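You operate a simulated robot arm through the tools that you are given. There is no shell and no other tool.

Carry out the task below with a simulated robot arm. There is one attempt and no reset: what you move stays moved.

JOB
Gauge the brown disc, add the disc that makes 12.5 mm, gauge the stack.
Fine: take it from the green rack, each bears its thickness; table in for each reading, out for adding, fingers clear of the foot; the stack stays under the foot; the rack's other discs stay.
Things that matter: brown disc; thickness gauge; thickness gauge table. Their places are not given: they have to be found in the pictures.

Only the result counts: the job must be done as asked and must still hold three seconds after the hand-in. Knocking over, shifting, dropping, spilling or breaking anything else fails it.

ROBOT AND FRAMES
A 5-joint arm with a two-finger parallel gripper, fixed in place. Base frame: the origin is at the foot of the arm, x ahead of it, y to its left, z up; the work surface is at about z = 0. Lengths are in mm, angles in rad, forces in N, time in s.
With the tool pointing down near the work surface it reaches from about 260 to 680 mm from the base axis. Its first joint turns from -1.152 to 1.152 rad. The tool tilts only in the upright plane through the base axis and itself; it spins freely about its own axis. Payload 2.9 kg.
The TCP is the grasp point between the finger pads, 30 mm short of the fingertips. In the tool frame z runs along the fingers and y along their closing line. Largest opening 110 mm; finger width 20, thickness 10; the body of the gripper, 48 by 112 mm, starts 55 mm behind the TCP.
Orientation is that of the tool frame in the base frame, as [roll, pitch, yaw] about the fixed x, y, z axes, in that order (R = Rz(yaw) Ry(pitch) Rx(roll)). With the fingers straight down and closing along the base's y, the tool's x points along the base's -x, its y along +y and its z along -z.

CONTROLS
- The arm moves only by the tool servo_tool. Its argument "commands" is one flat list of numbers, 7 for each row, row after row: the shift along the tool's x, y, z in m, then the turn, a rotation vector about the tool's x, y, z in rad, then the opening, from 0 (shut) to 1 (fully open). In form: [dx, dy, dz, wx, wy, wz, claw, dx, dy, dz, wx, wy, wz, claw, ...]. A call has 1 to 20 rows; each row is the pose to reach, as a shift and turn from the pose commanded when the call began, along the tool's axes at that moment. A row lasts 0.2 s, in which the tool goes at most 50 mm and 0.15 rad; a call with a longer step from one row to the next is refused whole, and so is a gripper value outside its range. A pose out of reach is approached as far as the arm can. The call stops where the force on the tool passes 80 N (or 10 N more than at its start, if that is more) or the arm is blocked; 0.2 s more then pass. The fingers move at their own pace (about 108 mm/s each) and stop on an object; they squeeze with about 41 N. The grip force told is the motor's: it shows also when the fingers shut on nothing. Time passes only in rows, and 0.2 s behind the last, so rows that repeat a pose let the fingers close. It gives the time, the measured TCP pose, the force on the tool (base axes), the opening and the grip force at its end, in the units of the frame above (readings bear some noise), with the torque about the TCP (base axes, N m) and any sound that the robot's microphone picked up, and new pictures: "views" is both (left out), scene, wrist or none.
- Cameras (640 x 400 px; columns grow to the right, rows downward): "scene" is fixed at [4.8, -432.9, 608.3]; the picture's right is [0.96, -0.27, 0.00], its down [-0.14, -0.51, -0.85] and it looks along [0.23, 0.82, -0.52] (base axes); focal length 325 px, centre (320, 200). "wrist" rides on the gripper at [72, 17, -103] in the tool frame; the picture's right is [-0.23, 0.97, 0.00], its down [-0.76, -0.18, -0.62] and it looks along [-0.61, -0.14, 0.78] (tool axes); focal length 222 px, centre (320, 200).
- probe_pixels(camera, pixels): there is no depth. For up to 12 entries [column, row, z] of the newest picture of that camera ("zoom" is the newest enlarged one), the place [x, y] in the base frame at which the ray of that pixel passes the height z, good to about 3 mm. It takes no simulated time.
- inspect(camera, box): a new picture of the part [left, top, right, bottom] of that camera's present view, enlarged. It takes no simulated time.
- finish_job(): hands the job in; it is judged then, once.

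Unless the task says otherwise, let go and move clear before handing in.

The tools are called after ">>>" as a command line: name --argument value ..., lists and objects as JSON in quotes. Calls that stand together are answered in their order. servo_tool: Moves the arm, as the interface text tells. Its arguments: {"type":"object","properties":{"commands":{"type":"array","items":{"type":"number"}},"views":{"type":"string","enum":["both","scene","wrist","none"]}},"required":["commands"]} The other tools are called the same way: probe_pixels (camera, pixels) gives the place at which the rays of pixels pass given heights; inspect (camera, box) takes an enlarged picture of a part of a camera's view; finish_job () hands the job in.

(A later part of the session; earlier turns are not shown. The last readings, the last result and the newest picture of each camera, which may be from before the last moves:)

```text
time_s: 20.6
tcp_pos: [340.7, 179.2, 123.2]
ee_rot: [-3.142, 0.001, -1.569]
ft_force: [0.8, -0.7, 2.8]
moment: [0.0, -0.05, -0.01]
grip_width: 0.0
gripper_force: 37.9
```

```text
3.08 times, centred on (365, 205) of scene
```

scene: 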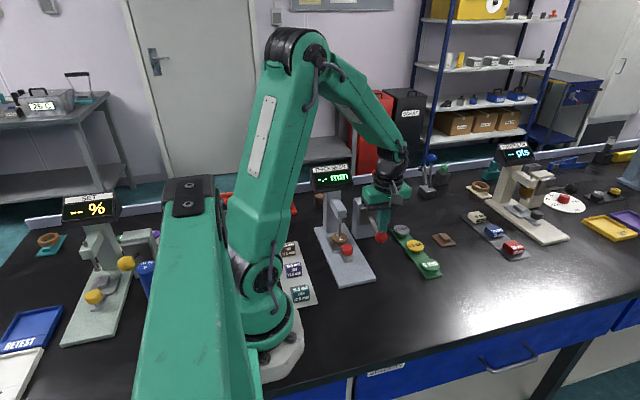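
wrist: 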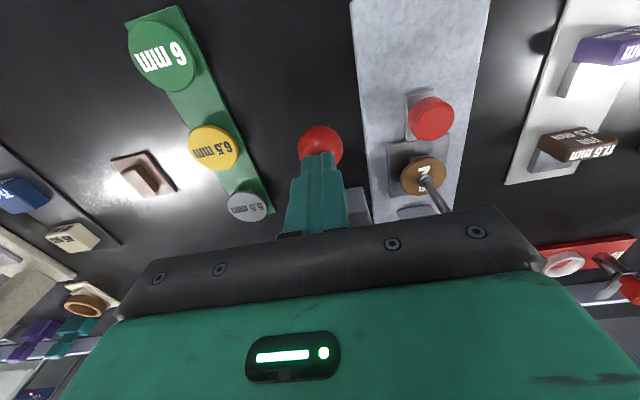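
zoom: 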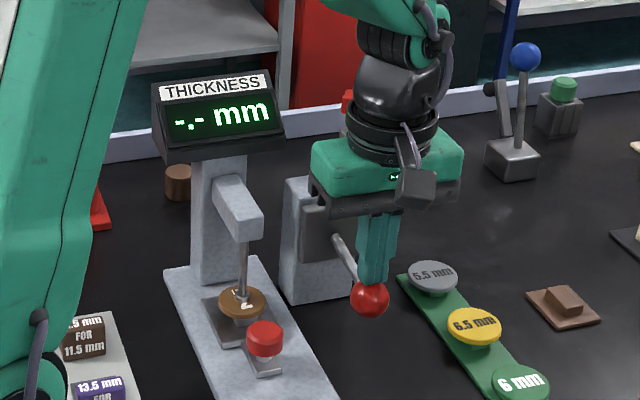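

Force is still small (2.8 N) and the display shows "-.-", so the lever hasn't reached its end. I'll press further.

>>> servo_tool --commands '[0, 0, 0.003, 0, 0, 0, 0, 0, 0, 0.006, 0, 0, 0, 0, 0, 0, 0.009, 0, 0, 0, 0, 0, 0, 0.012, 0, 0, 0, 0, 0, 0, 0.015, 0, 0, 0, 0, 0, 0, 0.015, 0, 0, 0, 0]'

>>> inspect --camera "scene" --box '[300, 140, 430, 270]'

```text
time_s: 22.0
tcp_pos: [340.5, 180.6, 108.7]
ee_rot: [-3.141, 0.0, -1.57]
ft_force: [0.2, 1.7, 4.5]
moment: [0.05, -0.03, 0.02]
grip_width: 0.0
gripper_force: 38.1
```

scene: 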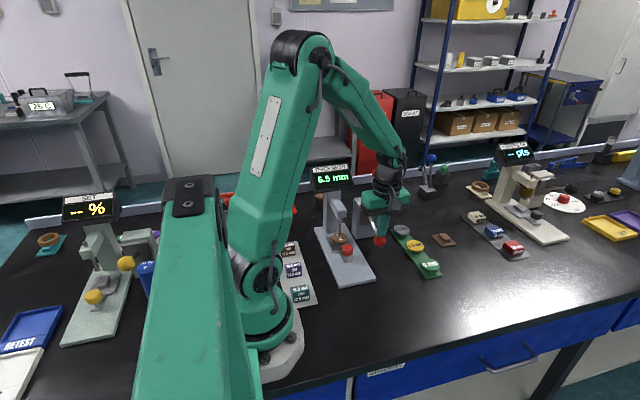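
wrist: 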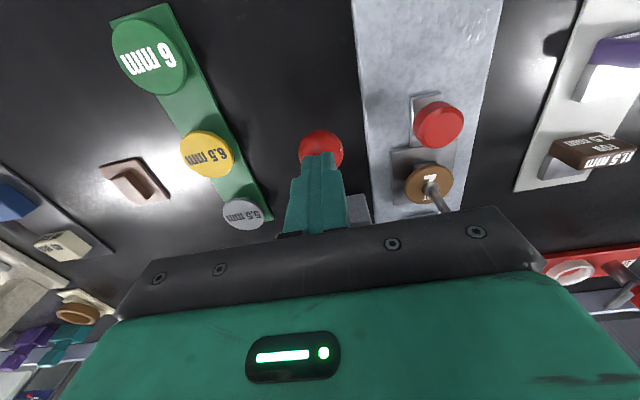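

```text
3.08 times, centred on (365, 205) of scene
```

zoom: 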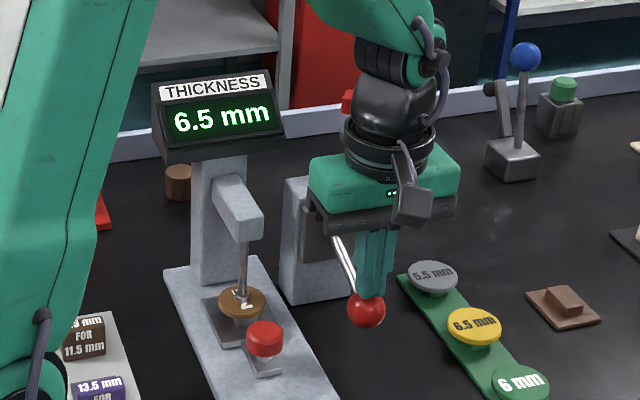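

The display now shows a value; I'll enlarge it and hold a moment to see it is steady.

>>> servo_tool --commands '[0, 0, 0.001, 0, 0, 0, 0, 0, 0, 0.001, 0, 0, 0, 0, 0, 0, 0.001, 0, 0, 0, 0, 0, 0, 0.001, 0, 0, 0, 0, 0, 0, 0.001, 0, 0, 0, 0]' --views "scene"

>>> inspect --camera "scene" --box '[300, 155, 370, 200]'

>>> inspect --camera "scene" --box '[310, 190, 400, 270]'

```text
time_s: 23.2
tcp_pos: [341.1, 180.0, 106.5]
ee_rot: [-3.14, -0.001, -1.572]
ft_force: [1.3, 0.0, 4.4]
moment: [-0.01, -0.02, 0.03]
grip_width: 0.0
gripper_force: 37.4
```

scene: 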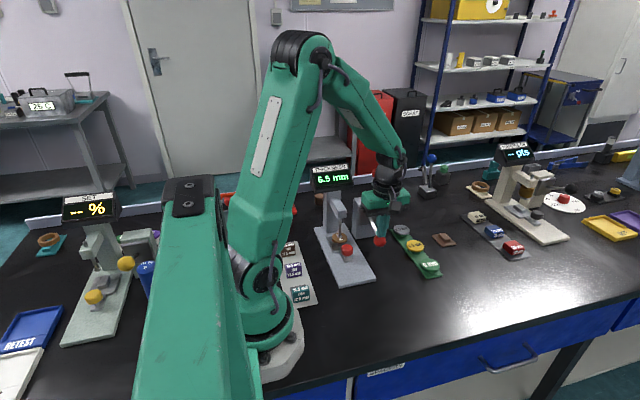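

```text
8.89 times, centred on (335, 178) of scene
```

zoom: 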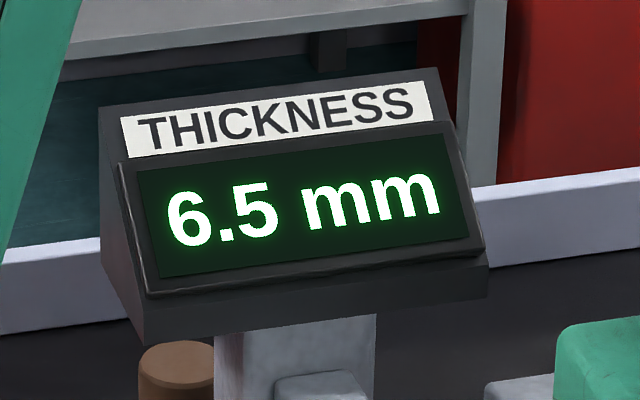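

```text
5.00 times, centred on (355, 230) of scene
```

zoom: 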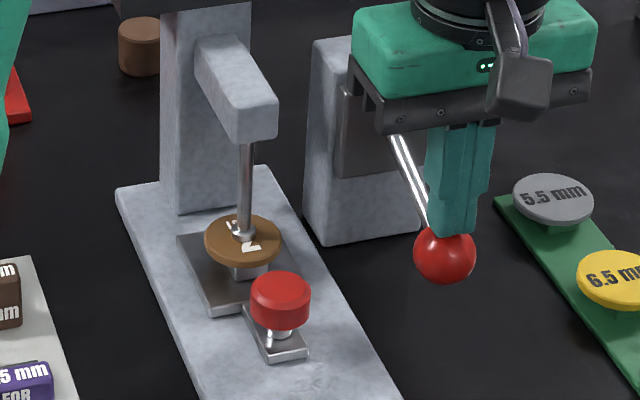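

The brown disc reads a steady 6.5 mm, so the 6 mm (green) disc makes 12.5 mm. I'll raise the fingers slowly and see whether the lever springs back up with the foot.

>>> servo_tool --commands '[0, 0, -0.006, 0, 0, 0, 0, 0, 0, -0.014, 0, 0, 0, 0, 0, 0, -0.024, 0, 0, 0, 0, 0, 0, -0.034, 0, 0, 0, 0, 0, 0, -0.044, 0, 0, 0, 0, 0, 0, -0.054, 0, 0, 0, 0, 0, 0, -0.064, 0, 0, 0, 0, 0, 0, -0.084, 0, 0, 0, 0, 0, 0, -0.104, 0, 0, 0, 0]'

>>> inspect --camera "scene" --box '[300, 140, 430, 270]'

```text
time_s: 25.2
tcp_pos: [340.6, 179.9, 212.2]
ee_rot: [-3.141, 0.0, -1.571]
ft_force: [0.2, -0.2, 0.1]
moment: [-0.02, -0.04, 0.05]
grip_width: 0.0
gripper_force: 37.7
```

scene: 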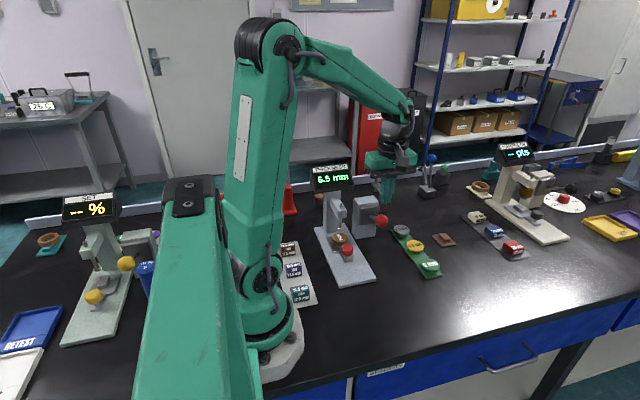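
wrist: 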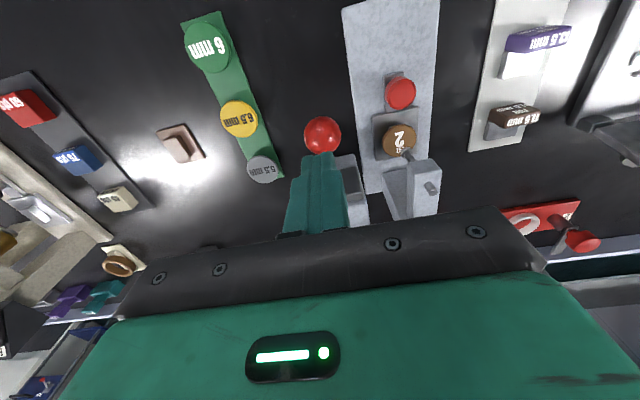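

```text
3.08 times, centred on (365, 205) of scene
```

zoom: 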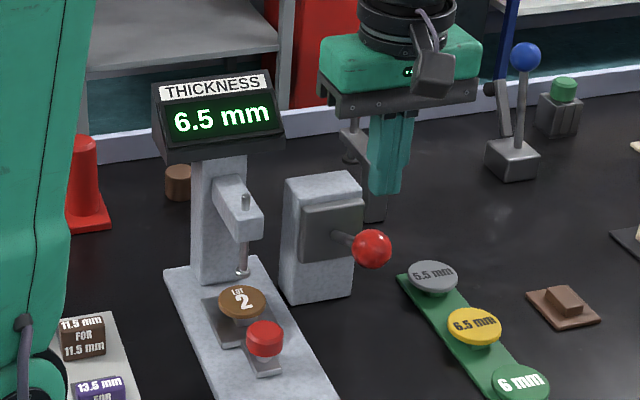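

The lever and foot sprang back and the display keeps 6.5 mm. Now I'll move over the knob at about (250, 190) with opened fingers, then lower.

>>> servo_tool --commands '[-0.003, 0.03, 0.0, 0, 0, 0, 0.3, -0.007, 0.06, 0.01, 0, 0, 0, 0.6, -0.01, 0.09, 0.03, 0, 0, 0, 0.6, -0.01, 0.09, 0.06, 0, 0, 0, 0.6, -0.01, 0.09, 0.09, 0, 0, 0, 0.6, -0.01, 0.09, 0.11, 0, 0, 0, 0.6, -0.01, 0.09, 0.11, 0, 0, 0, 0.6]'

>>> inspect --camera "wrist" --box '[240, 95, 400, 225]'

```text
time_s: 26.8
tcp_pos: [247.8, 190.2, 101.4]
ee_rot: [3.141, 0.001, -1.571]
ft_force: [-0.6, 1.0, 0.3]
moment: [0.0, 0.0, 0.02]
grip_width: 65.8
gripper_force: 0.0
```

scene: 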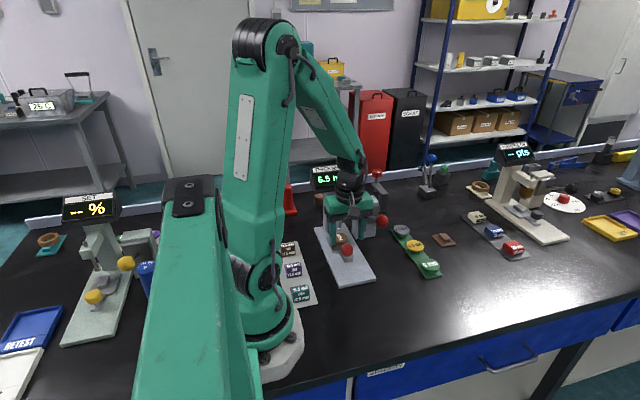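
wrist: 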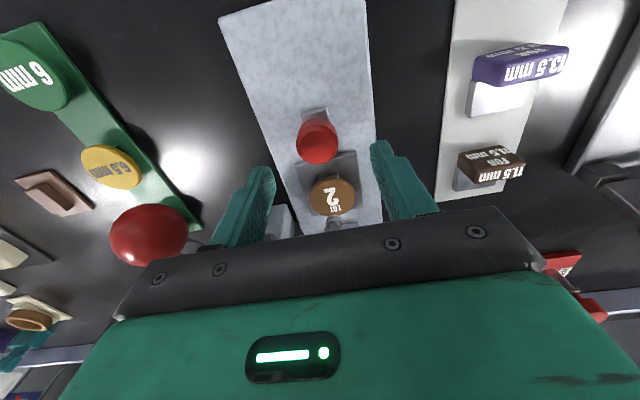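

```text
3.08 times, centred on (320, 160) of wrist
```

zoom: 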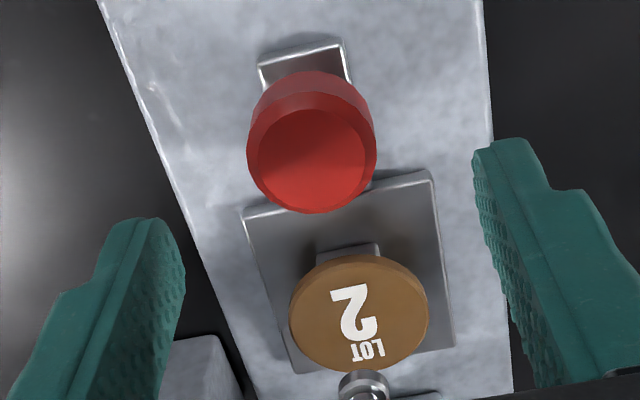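

The knob is centred between the fingers. I'll lower to z≈57.7 and grip it.

>>> servo_tool --commands '[-0.001, 0, 0.02, 0, 0, 0, 0.6, -0.001, 0, 0.044, 0, 0, 0, 0.6, -0.001, 0, 0.044, 0, 0, 0, 0.6, -0.001, 0, 0.044, 0, 0, 0, 0.25, -0.001, 0, 0.044, 0, 0, 0, 0.25, -0.001, 0, 0.044, 0, 0, 0, 0.25]' --views "wrist"

```text
time_s: 28.2
tcp_pos: [250.3, 190.9, 58.4]
ee_rot: [3.14, 0.0, -1.572]
ft_force: [2.4, -38.4, 9.7]
moment: [3.31, -0.83, 0.62]
grip_width: 32.6
gripper_force: 5.3
```

wrist: 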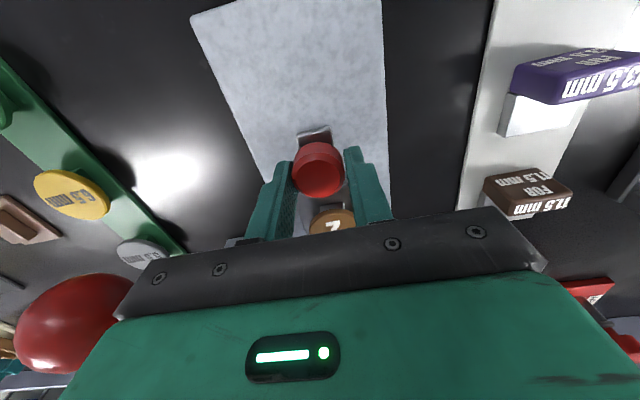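

The readings show −38 N in y with a moment of 3.3 N m and only 5 N grip, which is odd. I'll hold still one step and look closely before moving.

>>> servo_tool --commands '[0, 0, 0, 0, 0, 0, 0.25]' --views "both"

>>> inspect --camera "scene" --box '[300, 170, 400, 270]'

>>> inspect --camera "wrist" --box '[220, 110, 420, 250]'

```text
time_s: 28.6
tcp_pos: [249.4, 191.5, 57.4]
ee_rot: [3.141, -0.003, -1.574]
ft_force: [4.7, -45.4, 8.5]
moment: [3.6, -0.65, 0.49]
grip_width: 32.8
gripper_force: 5.4
```

scene: 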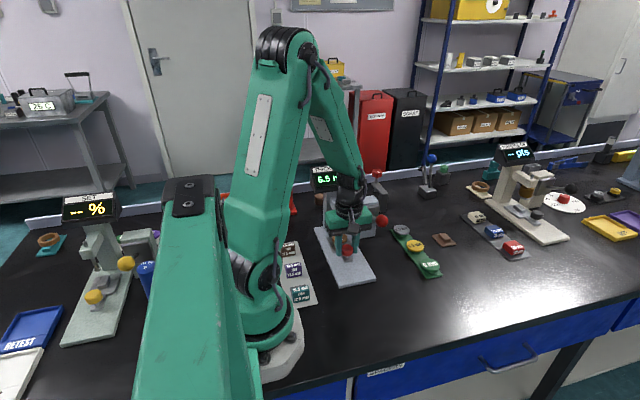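
wrist: 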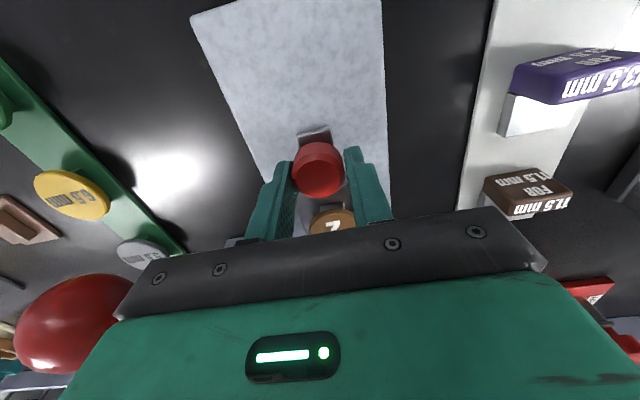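

```text
4.00 times, centred on (350, 220) of scene
```

zoom: 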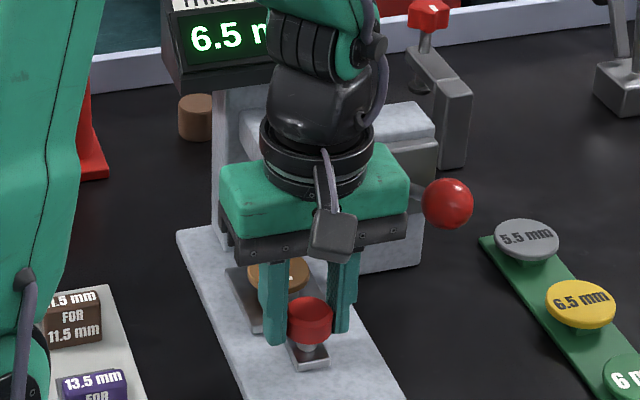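

```text
2.86 times, centred on (320, 180) of wrist
```

zoom: 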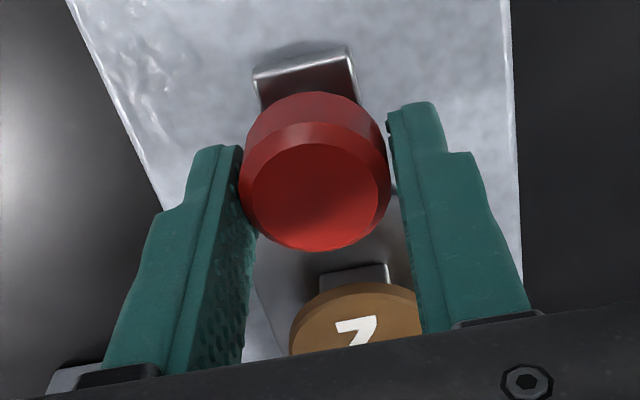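

The side load sits about 80 mm above the TCP, so the gripper body is probably touching the foot's arm on the +y side, and friction is robbing the grip. I'll ease back 3 mm in −y and read again.

>>> servo_tool --commands '[0.0015, 0, 0, 0, 0, 0, 0.25, 0.003, 0, 0, 0, 0, 0, 0.25, 0.003, 0, 0, 0, 0, 0, 0.25]' --views "both"

>>> inspect --camera "wrist" --box '[220, 110, 420, 250]'

```text
time_s: 29.4
tcp_pos: [249.2, 188.8, 57.2]
ee_rot: [-3.14, 0.0, -1.569]
ft_force: [-12.4, 3.1, -6.9]
moment: [1.0, -0.07, 0.28]
grip_width: 31.6
gripper_force: 45.3
```

scene: 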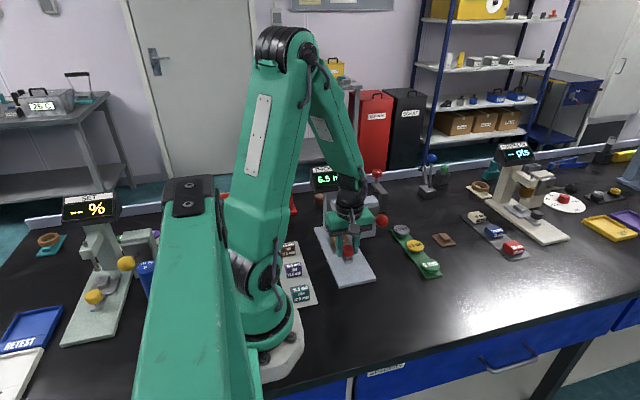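
wrist: 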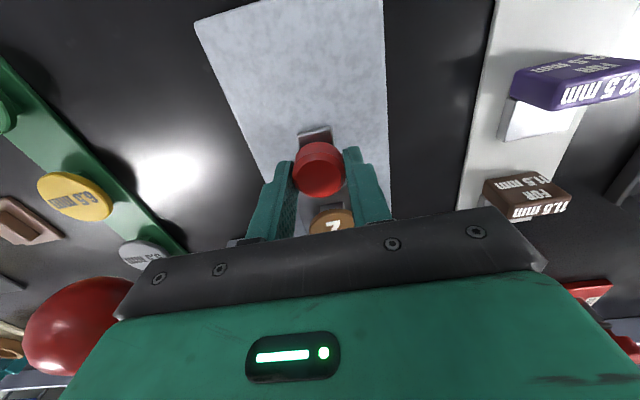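

```text
2.86 times, centred on (320, 180) of wrist
```

zoom: 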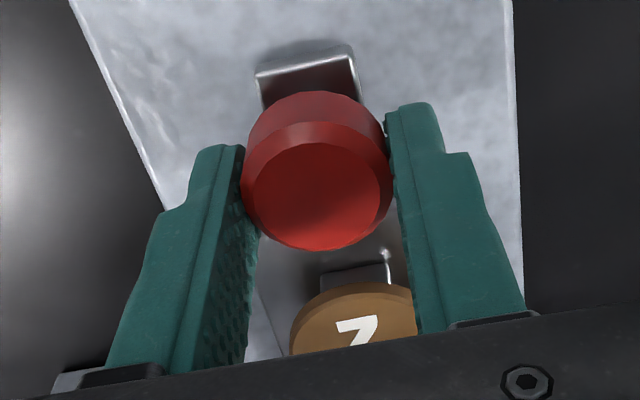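

Relieved: the grip is back to 45 N and side force is small, so the body had been brushing the foot's arm. Now I'll draw the table out smoothly along −y, about 105 mm.

>>> servo_tool --commands '[0.002, 0.0003, 0, 0, 0, 0, 0.25, 0.006, 0.0003, 0, 0, 0, 0, 0.25, 0.012, 0.0003, 0, 0, 0, 0, 0.25, 0.019, 0.0003, 0, 0, 0, 0, 0.25, 0.026, 0.0003, 0, 0, 0, 0, 0.25, 0.033, 0.0003, 0, 0, 0, 0, 0.25, 0.04, 0.0003, 0, 0, 0, 0, 0.25, 0.047, 0.0003, 0, 0, 0, 0, 0.25, 0.054, 0.0003, 0, 0, 0, 0, 0.25, 0.061, 0.0003, 0, 0, 0, 0, 0.25, 0.068, 0.0003, 0, 0, 0, 0, 0.25, 0.075, 0.0003, 0, 0, 0, 0, 0.25, 0.082, 0.0003, 0, 0, 0, 0, 0.25, 0.089, 0.0003, 0, 0, 0, 0, 0.25, 0.095, 0.0003, 0, 0, 0, 0, 0.25, 0.1, 0.0003, 0, 0, 0, 0, 0.25, 0.103, 0.0003, 0, 0, 0, 0, 0.25, 0.105, 0.0003, 0, 0, 0, 0, 0.25]'

```text
time_s: 33.2
tcp_pos: [250.6, 83.4, 58.1]
ee_rot: [3.141, 0.001, -1.572]
ft_force: [-23.5, -0.4, 71.1]
moment: [0.16, 0.69, -0.21]
grip_width: 31.6
gripper_force: 44.6
```

scene: 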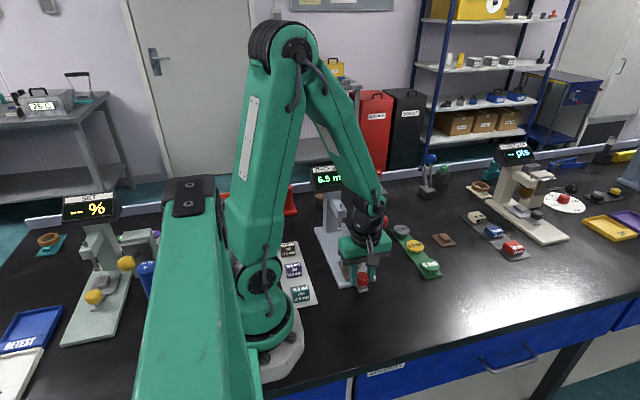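
wrist: 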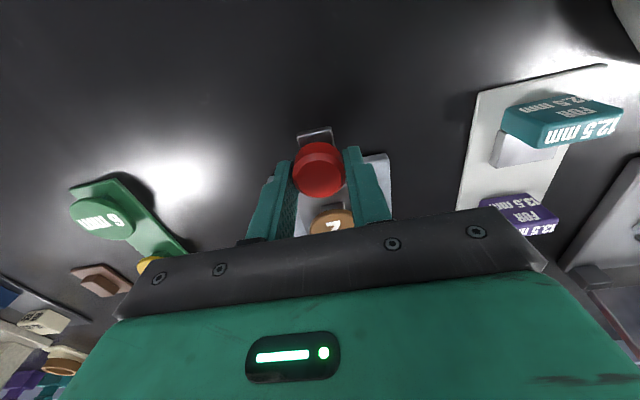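

The table is out to within ~3 mm, but the tool is pressing down (fz 71 N). I'll relieve by easing up ~1 mm, then finish the last few millimetres.

>>> servo_tool --commands '[0, 0.0005, -0.001, 0, 0, 0, 0.25, 0.001, 0.0005, -0.001, 0, 0, 0, 0.25]' --views "none"

```text
time_s: 33.8
tcp_pos: [249.9, 82.4, 57.3]
ee_rot: [-3.141, 0.0, -1.571]
ft_force: [2.9, -0.7, 3.3]
moment: [-0.11, 0.54, 0.08]
grip_width: 31.6
gripper_force: 45.2
```

>>> servo_tool --commands '[0.001, 0, 0, 0, 0, 0, 0.25, 0.002, 0, 0, 0, 0, 0, 0.25, 0.003, 0, 0, 0, 0, 0, 0.25]' --views "none"

```text
time_s: 34.6
tcp_pos: [249.3, 78.4, 59.2]
ee_rot: [-3.141, 0.001, -1.567]
ft_force: [1.7, 27.7, -17.1]
moment: [0.47, 0.01, 0.05]
grip_width: 31.6
gripper_force: 45.2
```

A +28 N y force shows the table is at its outer stop. I'll release the knob, rise, and view the table and the rack.

>>> servo_tool --commands '[-0.001, 0, 0, 0, 0, 0, 0.25, -0.001, 0, 0, 0, 0, 0, 0.6, -0.001, 0, 0, 0, 0, 0, 0.6, -0.001, 0, -0.03, 0, 0, 0, 0.6, -0.001, 0, -0.07, 0, 0, 0, 0.6, -0.001, -0.02, -0.11, 0, 0, 0, 0.7, -0.001, -0.06, -0.14, 0, 0, 0, 0.8, -0.001, -0.1, -0.14, 0, 0, 0, 0.8, -0.001, -0.14, -0.14, 0, 0, 0, 0.8, -0.001, -0.14, -0.14, 0, 0, 0, 0.8]'

>>> inspect --camera "scene" --box '[300, 210, 460, 300]'

>>> inspect --camera "wrist" --box '[190, 50, 490, 240]'

```text
time_s: 36.8
tcp_pos: [388.0, 78.7, 202.2]
ee_rot: [-3.141, 0.001, -1.57]
ft_force: [-0.3, 0.6, -0.3]
moment: [0.0, 0.04, 0.01]
grip_width: 88.1
gripper_force: 0.1
```

scene: 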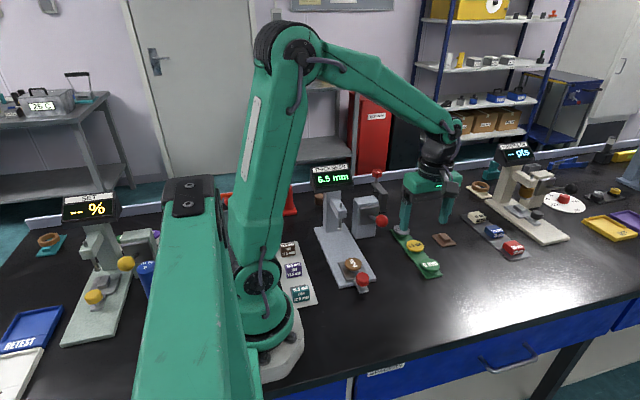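
wrist: 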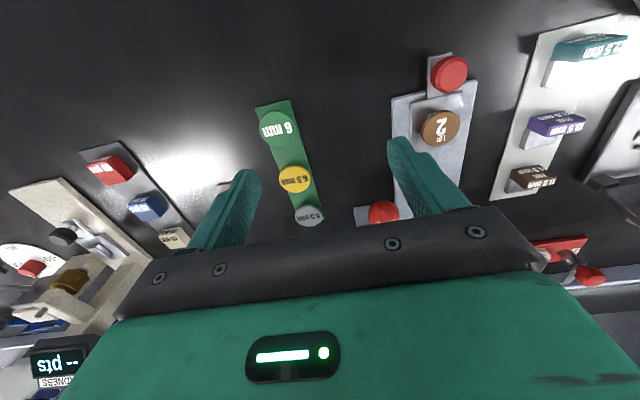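

```text
4.00 times, centred on (380, 255) of scene
```

zoom: 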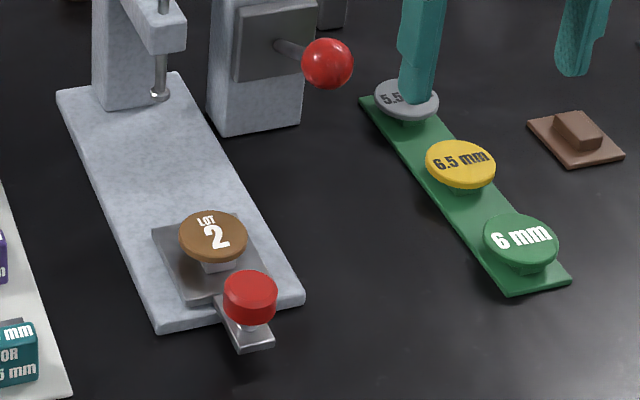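

```text
2.11 times, centred on (340, 145) of wrist
```

zoom: 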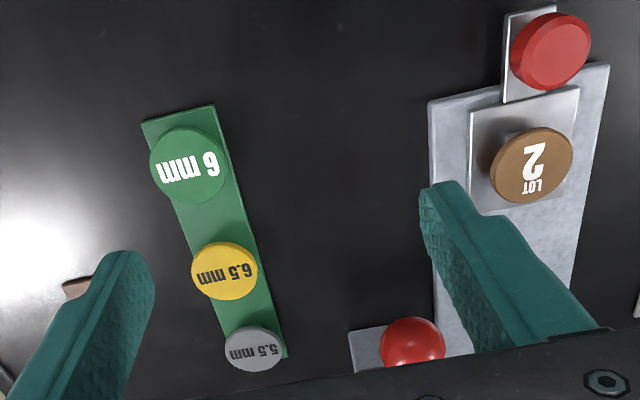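

The table is out with the brown disc still on its pedestal. I'll locate the 6 mm disc (wrist (277, 129)) and the brown disc (440, 128) again from here.

>>> probe_pixels --camera "wrist" --pixels '[[277.5, 128.9, 18], [277.5, 128.9, 14], [295, 178.5, 18], [308.5, 215, 18], [440, 127.9, 36], [440, 127.9, 32]]'

>>> probe_pixels --camera "scene" --pixels '[[430.2, 264.5, 18], [353.2, 264, 36], [363, 277, 45], [430.2, 264.5, 14]]'

>>> inspect --camera "scene" --box '[405, 245, 455, 285]'

>>> inspect --camera "scene" --box '[330, 245, 380, 295]'

```text
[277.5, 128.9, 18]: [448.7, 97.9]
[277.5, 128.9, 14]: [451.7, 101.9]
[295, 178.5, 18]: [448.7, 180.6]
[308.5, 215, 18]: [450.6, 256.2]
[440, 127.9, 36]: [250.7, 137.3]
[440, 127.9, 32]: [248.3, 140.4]
```

```text
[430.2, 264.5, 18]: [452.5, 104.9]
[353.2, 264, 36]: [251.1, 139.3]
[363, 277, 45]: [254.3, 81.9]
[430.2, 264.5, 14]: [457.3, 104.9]
```

```text
10.00 times, centred on (430, 265) of scene
```

zoom: 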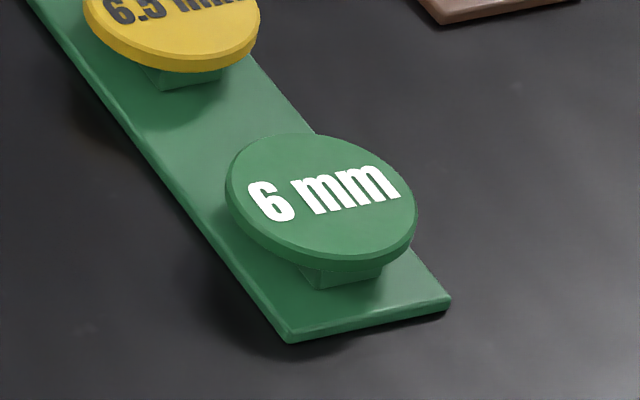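

```text
8.00 times, centred on (355, 270) of scene
```

zoom: 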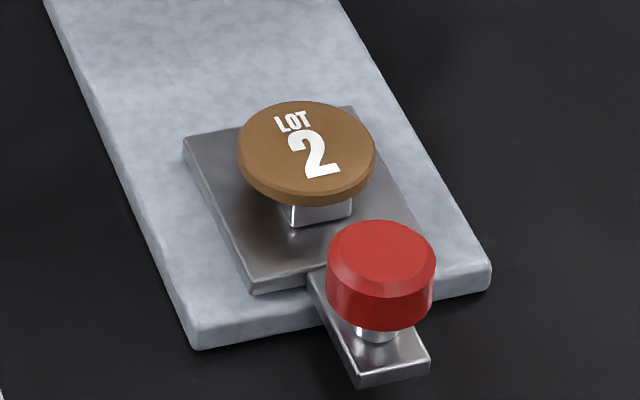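

To pin down the 6 mm disc's height and centre better, I'll average repeated probes of the same pixels.

>>> probe_pixels --camera "scene" --pixels '[[430.1, 264.7, 20], [430.1, 264.7, 20], [430.1, 264.7, 20], [430.1, 264.7, 20], [430.1, 264.7, 20], [430.1, 264.7, 20], [353.3, 264, 36], [353.3, 264, 36], [353.3, 264, 36], [353.3, 264, 36], [353.3, 264, 36], [353.3, 264, 36]]'

>>> probe_pixels --camera "wrist" --pixels '[[277.5, 128.9, 20], [277.5, 128.9, 20], [277.5, 128.9, 20], [277.5, 128.9, 20], [277.5, 128.9, 20], [277.5, 128.9, 20], [440, 127.9, 36], [440, 127.9, 36], [440, 127.9, 36], [440, 127.9, 36], [440, 127.9, 36], [440, 127.9, 36]]'

>>> inspect --camera "wrist" --box '[240, 90, 320, 150]'

>>> inspect --camera "wrist" --box '[400, 90, 480, 150]'

```text
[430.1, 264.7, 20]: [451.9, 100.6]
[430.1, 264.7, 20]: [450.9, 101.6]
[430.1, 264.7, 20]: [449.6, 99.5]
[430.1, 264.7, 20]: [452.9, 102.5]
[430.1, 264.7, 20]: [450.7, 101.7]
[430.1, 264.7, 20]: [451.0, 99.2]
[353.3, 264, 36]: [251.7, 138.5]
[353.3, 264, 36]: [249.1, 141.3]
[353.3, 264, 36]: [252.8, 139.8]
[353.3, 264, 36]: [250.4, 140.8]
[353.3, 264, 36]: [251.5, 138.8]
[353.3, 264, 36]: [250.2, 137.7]
```

```text
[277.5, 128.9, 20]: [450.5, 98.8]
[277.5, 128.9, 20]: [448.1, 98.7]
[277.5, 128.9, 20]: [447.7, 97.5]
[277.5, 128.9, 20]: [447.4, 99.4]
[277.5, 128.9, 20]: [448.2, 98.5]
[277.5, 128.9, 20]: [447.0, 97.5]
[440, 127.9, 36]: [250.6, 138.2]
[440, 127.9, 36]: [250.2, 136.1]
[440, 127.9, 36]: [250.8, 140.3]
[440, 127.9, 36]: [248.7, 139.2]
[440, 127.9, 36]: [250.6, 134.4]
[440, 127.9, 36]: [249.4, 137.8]
```

```text
6.67 times, centred on (280, 120) of wrist
```

zoom: 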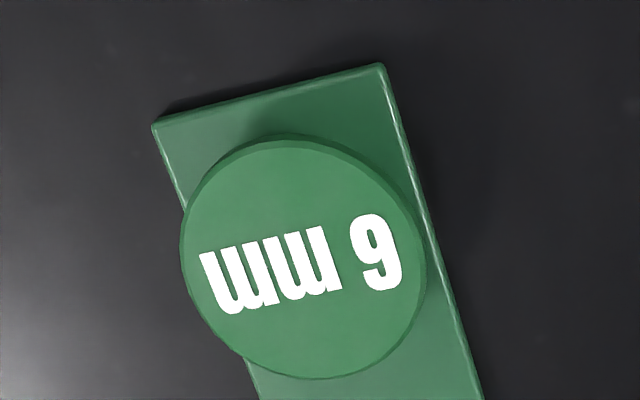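

```text
6.67 times, centred on (440, 120) of wrist
```

zoom: 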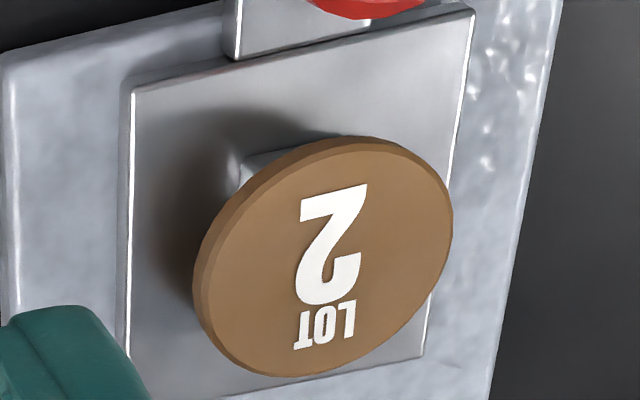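

Averages put the 6 mm disc at about (450, 99.5) with its top near z 24, diameter ~47 mm, and the brown disc at (250.3, 138.3), top ~37. I'll hover with open fingers around the 6 mm disc, fingertips near z 40, and compare visually.

>>> servo_tool --commands '[-0.007, -0.02, 0.01, 0, 0, 0, 0.8, -0.014, -0.045, 0.03, 0, 0, 0, 0.8, -0.0197, -0.061, 0.06, 0, 0, 0, 0.8, -0.0197, -0.061, 0.09, 0, 0, 0, 0.8, -0.0197, -0.061, 0.115, 0, 0, 0, 0.8, -0.0197, -0.061, 0.129, 0, 0, 0, 0.8, -0.0197, -0.061, 0.129, 0, 0, 0, 0.8]'

>>> inspect --camera "scene" --box '[400, 235, 460, 280]'

>>> inspect --camera "wrist" --box '[220, 110, 420, 250]'

```text
time_s: 38.4
tcp_pos: [450.4, 98.9, 69.5]
ee_rot: [-3.141, 0.0, -1.57]
ft_force: [-0.1, 0.5, -0.2]
moment: [0.05, 0.02, -0.02]
grip_width: 88.1
gripper_force: 0.0
```

scene: 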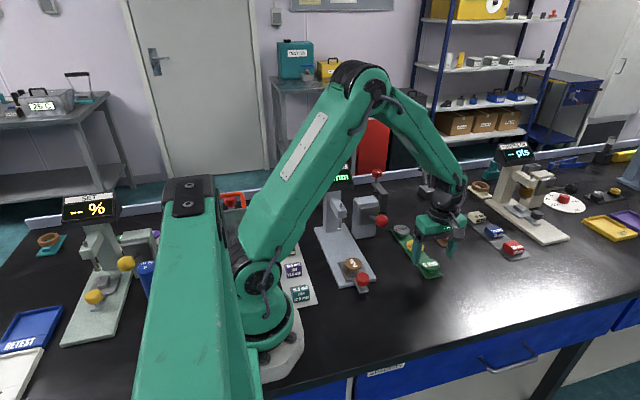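
wrist: 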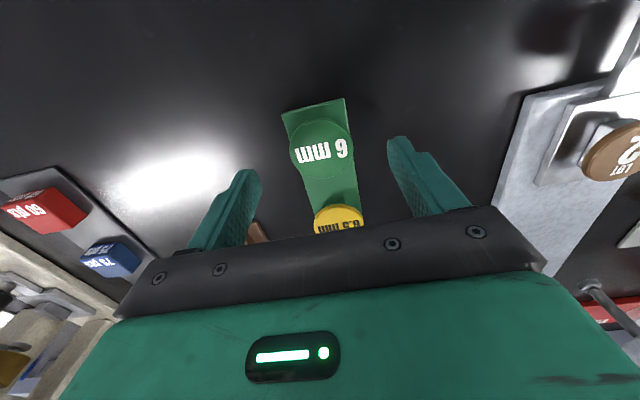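

```text
8.89 times, centred on (430, 258) of scene
```

zoom: 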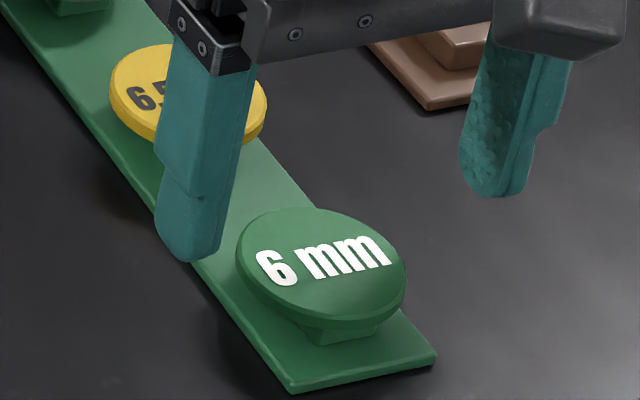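

```text
2.86 times, centred on (320, 180) of wrist
```

zoom: 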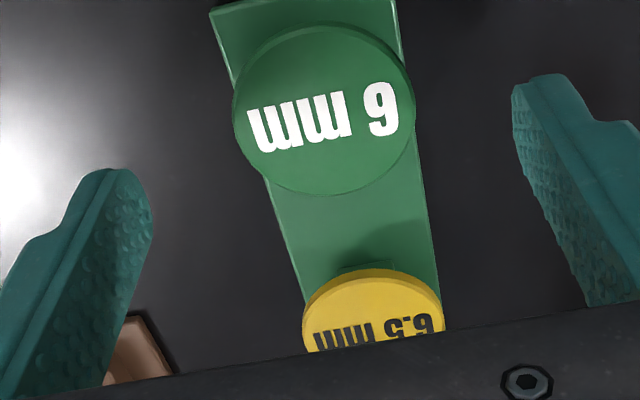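

Relative to the tool, the disc is ~2 mm toward −y and ~0.7 mm toward −x, top near z 22. I'll correct and lower until the fingertips are near z 18, then look again before closing.

>>> servo_tool --commands '[0.0018, 0.0006, 0.008, 0, 0, 0, 0.75, 0.0018, 0.0006, 0.016, 0, 0, 0, 0.7, 0.0018, 0.0006, 0.022, 0, 0, 0, 0.65, 0.0018, 0.0006, 0.022, 0, 0, 0, 0.6]'

>>> inspect --camera "scene" --box '[405, 245, 455, 280]'

>>> inspect --camera "wrist" --box '[240, 110, 400, 220]'

```text
time_s: 39.4
tcp_pos: [448.6, 97.1, 48.3]
ee_rot: [3.141, 0.001, -1.571]
ft_force: [0.2, -0.3, -0.2]
moment: [-0.01, -0.01, 0.0]
grip_width: 66.0
gripper_force: 0.0
```

scene: 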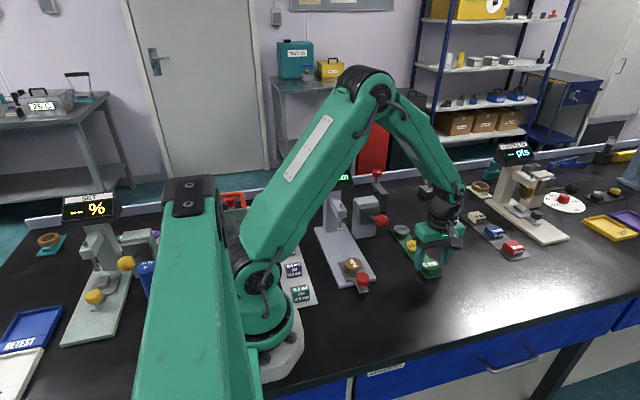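
wrist: 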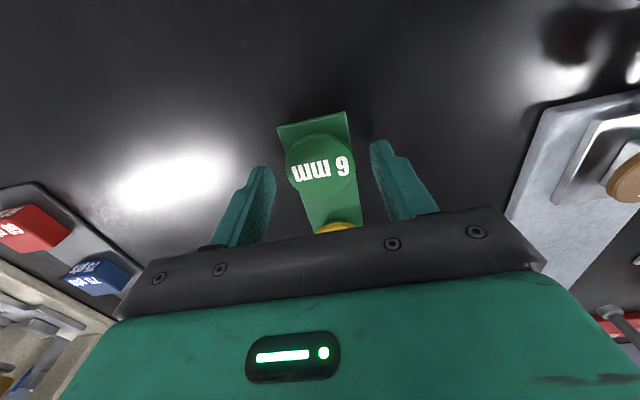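

```text
11.43 times, centred on (430, 262) of scene
```

zoom: 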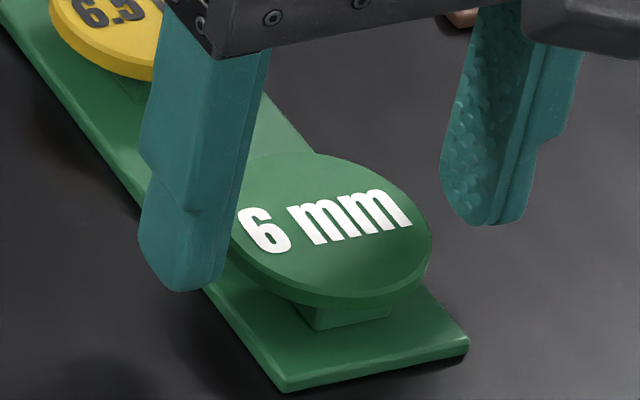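

```text
3.64 times, centred on (320, 165) of wrist
```

zoom: 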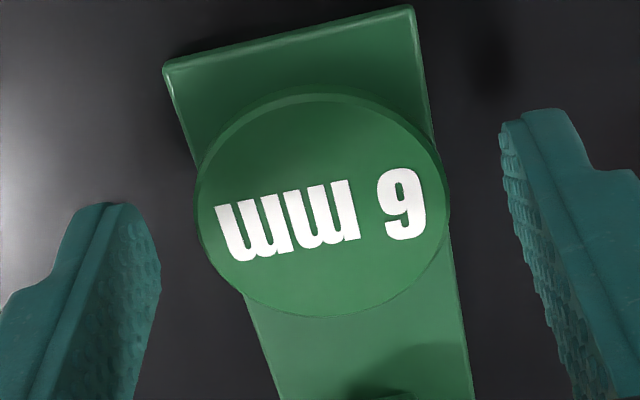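

Fingers are centred on the disc (wrist (320, 167)), and the tips are about level with its underside. I'll lower 1.5 mm and close.

>>> servo_tool --commands '[0, 0, 0.0015, 0, 0, 0, 0.6, 0, 0, 0.0015, 0, 0, 0, 0.5, 0, 0, 0.0015, 0, 0, 0, 0.46, 0, 0, 0.0015, 0, 0, 0, 0.4, 0, 0, 0.0015, 0, 0, 0, 0.35, 0, 0, 0.0015, 0, 0, 0, 0.35]'

>>> inspect --camera "scene" --box '[405, 245, 455, 280]'

>>> inspect --camera "wrist" --box '[240, 110, 400, 220]'

```text
time_s: 40.8
tcp_pos: [449.2, 97.3, 46.0]
ee_rot: [3.14, 0.0, -1.572]
ft_force: [0.5, -0.2, -1.1]
moment: [0.03, 0.03, -0.01]
grip_width: 45.8
gripper_force: 40.7
```

scene: 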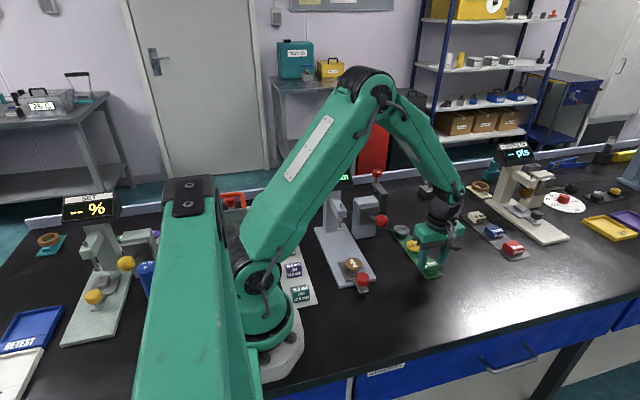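
wrist: 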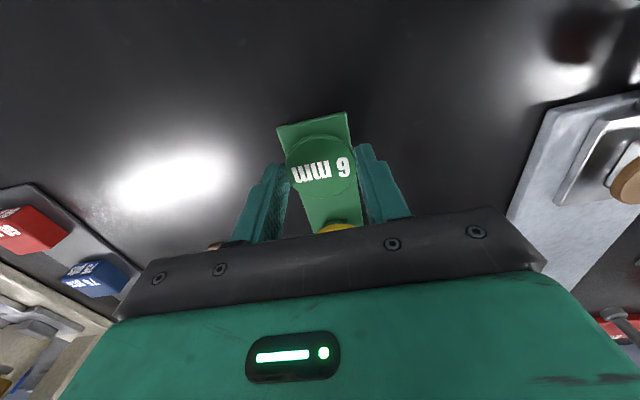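

```text
11.43 times, centred on (430, 262) of scene
```

zoom: 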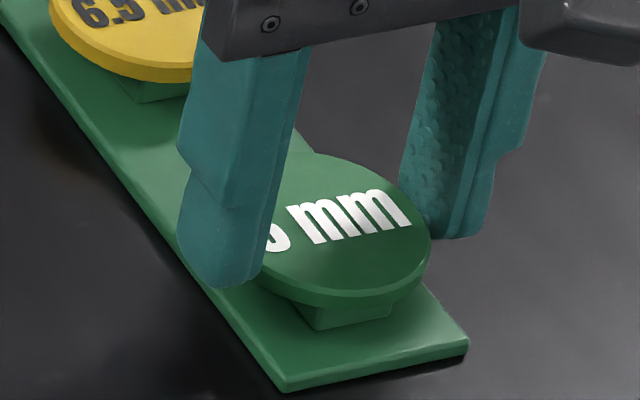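

```text
3.64 times, centred on (320, 165) of wrist
```

zoom: 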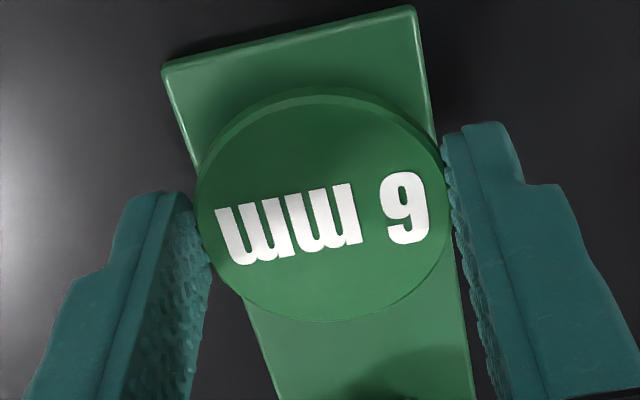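

The disc is gripped at 45.8 mm with 41 N. I'll lift it slowly and check that it stays level.

>>> servo_tool --commands '[0, 0, -0.002, 0, 0, 0, 0.35, 0, 0, -0.006, 0, 0, 0, 0.35, 0, 0, -0.012, 0, 0, 0, 0.35, 0, 0, -0.02, 0, 0, 0, 0.35, 0, 0, -0.03, 0, 0, 0, 0.35, 0, 0, -0.045, 0, 0, 0, 0.35, 0, 0, -0.06, 0, 0, 0, 0.35, 0, 0, -0.07, 0, 0, 0, 0.35]'

>>> inspect --camera "scene" --box '[405, 225, 465, 280]'

>>> inspect --camera "wrist" --box '[240, 110, 400, 220]'

```text
time_s: 42.6
tcp_pos: [448.1, 96.0, 115.6]
ee_rot: [-3.142, 0.0, -1.571]
ft_force: [-0.1, -0.5, 0.0]
moment: [-0.01, 0.01, 0.01]
grip_width: 45.7
gripper_force: 40.7
```

scene: 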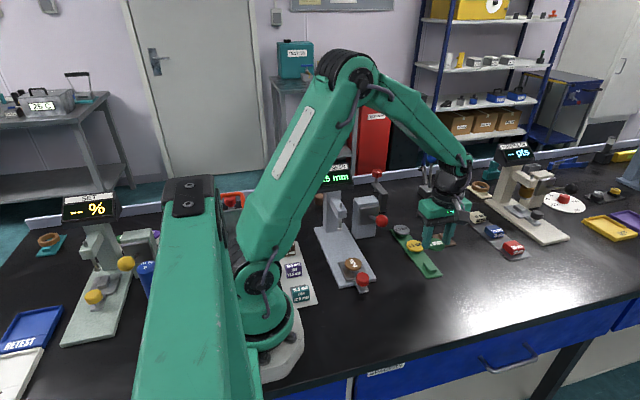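
wrist: 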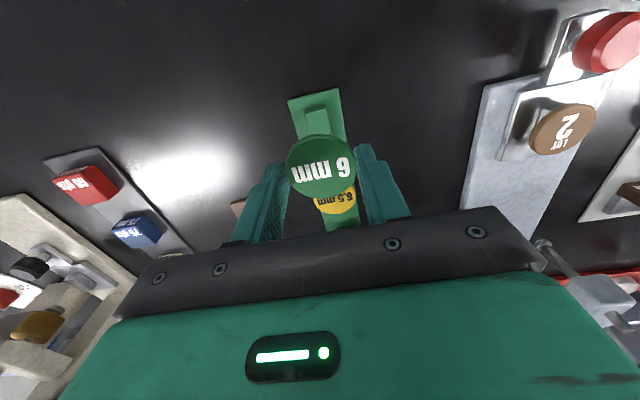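

```text
7.27 times, centred on (435, 252) of scene
```

zoom: 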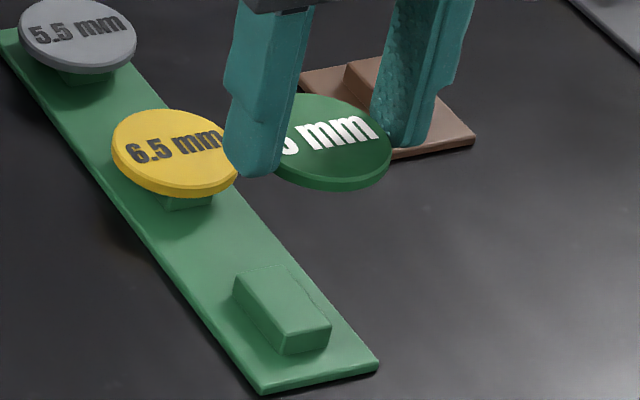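

```text
3.64 times, centred on (320, 165) of wrist
```

zoom: 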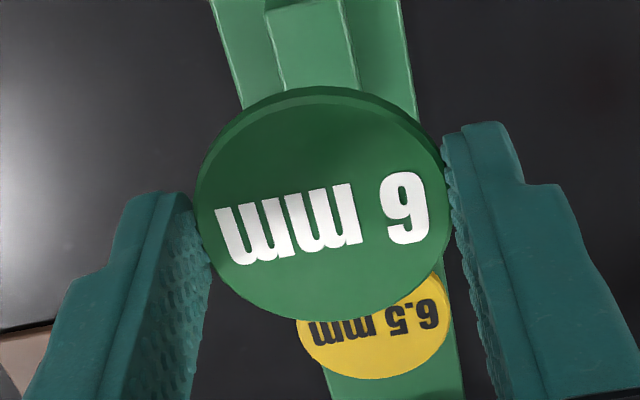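

The disc is held level. I'll carry it smoothly over the brown disc, staying at about z 140 (clear of the lever ball).

>>> servo_tool --commands '[-0.001, 0.004, -0.008, 0, 0, 0, 0.35, -0.003, 0.014, -0.018, 0, 0, 0, 0.35, -0.007, 0.032, -0.024, 0, 0, 0, 0.35, -0.012, 0.054, -0.024, 0, 0, 0, 0.35, -0.017, 0.078, -0.024, 0, 0, 0, 0.35, -0.022, 0.102, -0.024, 0, 0, 0, 0.35, -0.027, 0.126, -0.024, 0, 0, 0, 0.35, -0.032, 0.15, -0.024, 0, 0, 0, 0.35, -0.036, 0.171, -0.024, 0, 0, 0, 0.35, -0.039, 0.186, -0.024, 0, 0, 0, 0.35, -0.0402, 0.195, -0.024, 0, 0, 0, 0.35, -0.0406, 0.1991, -0.024, 0, 0, 0, 0.35, -0.0406, 0.1991, -0.024, 0, 0, 0, 0.35]'

>>> inspect --camera "wrist" --box '[240, 90, 400, 220]'

>>> inspect --camera "scene" --box '[320, 210, 390, 290]'

```text
time_s: 45.4
tcp_pos: [250.4, 139.4, 141.0]
ee_rot: [-3.141, -0.001, -1.571]
ft_force: [0.1, -0.3, -0.2]
moment: [0.02, -0.01, -0.01]
grip_width: 45.7
gripper_force: 41.2
```

scene: 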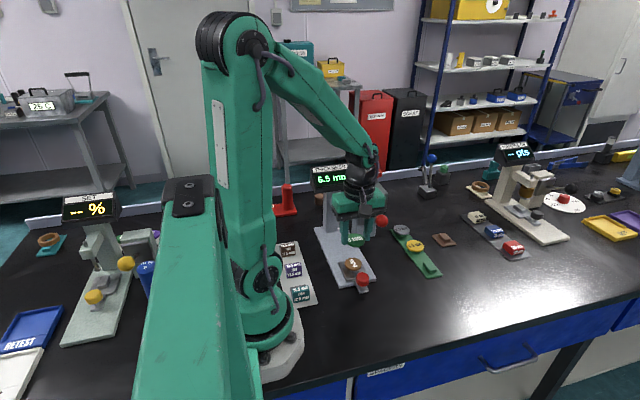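
wrist: 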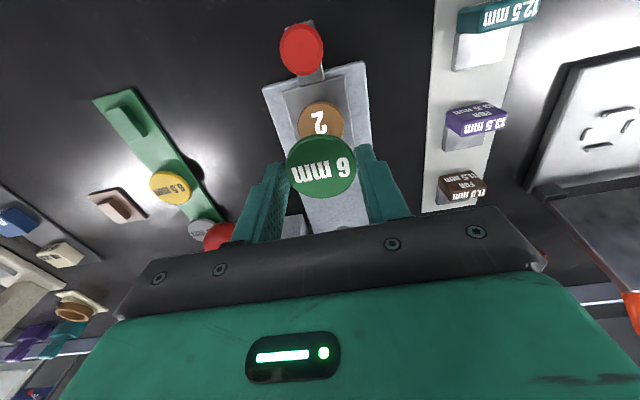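

```text
3.08 times, centred on (320, 155) of wrist
```

zoom: 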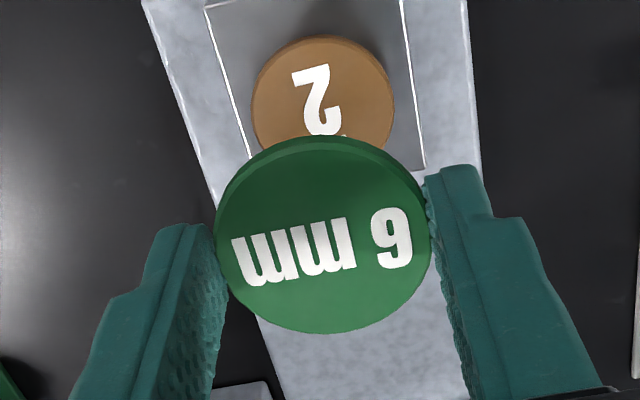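

```text
5.00 times, centred on (355, 250) of scene
```

zoom: 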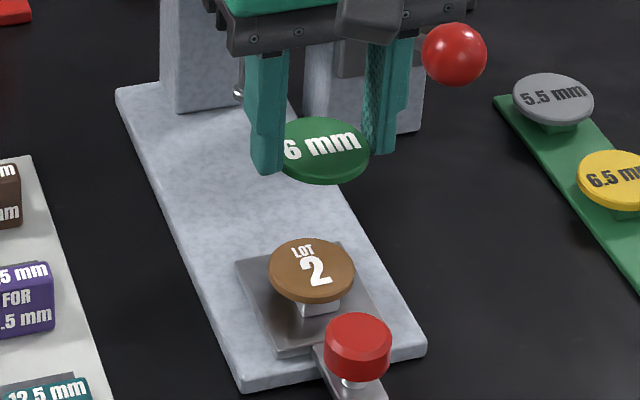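

The brown disc is nearly below the held disc. I'll zoom further to measure their relative offsets precisely.

>>> inspect --camera "wrist" --box '[280, 95, 360, 145]'

>>> inspect --camera "wrist" --box '[270, 130, 370, 205]'

```text
8.00 times, centred on (320, 120) of wrist
```

zoom: 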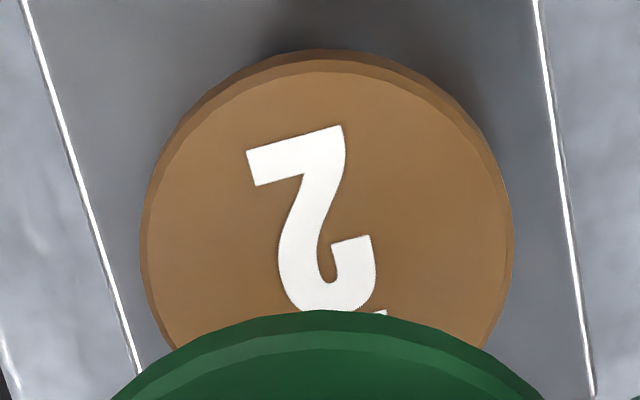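

```text
5.33 times, centred on (320, 168) of wrist
```

zoom: 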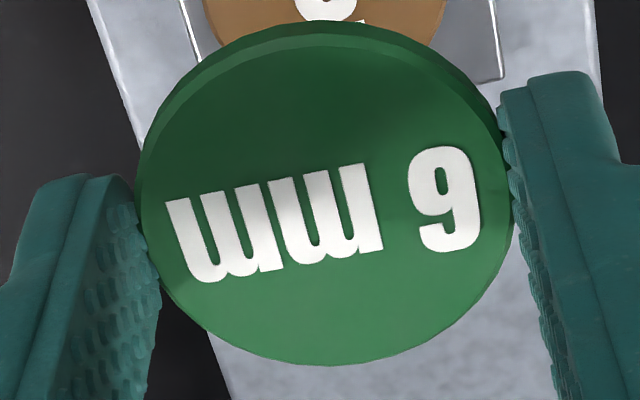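

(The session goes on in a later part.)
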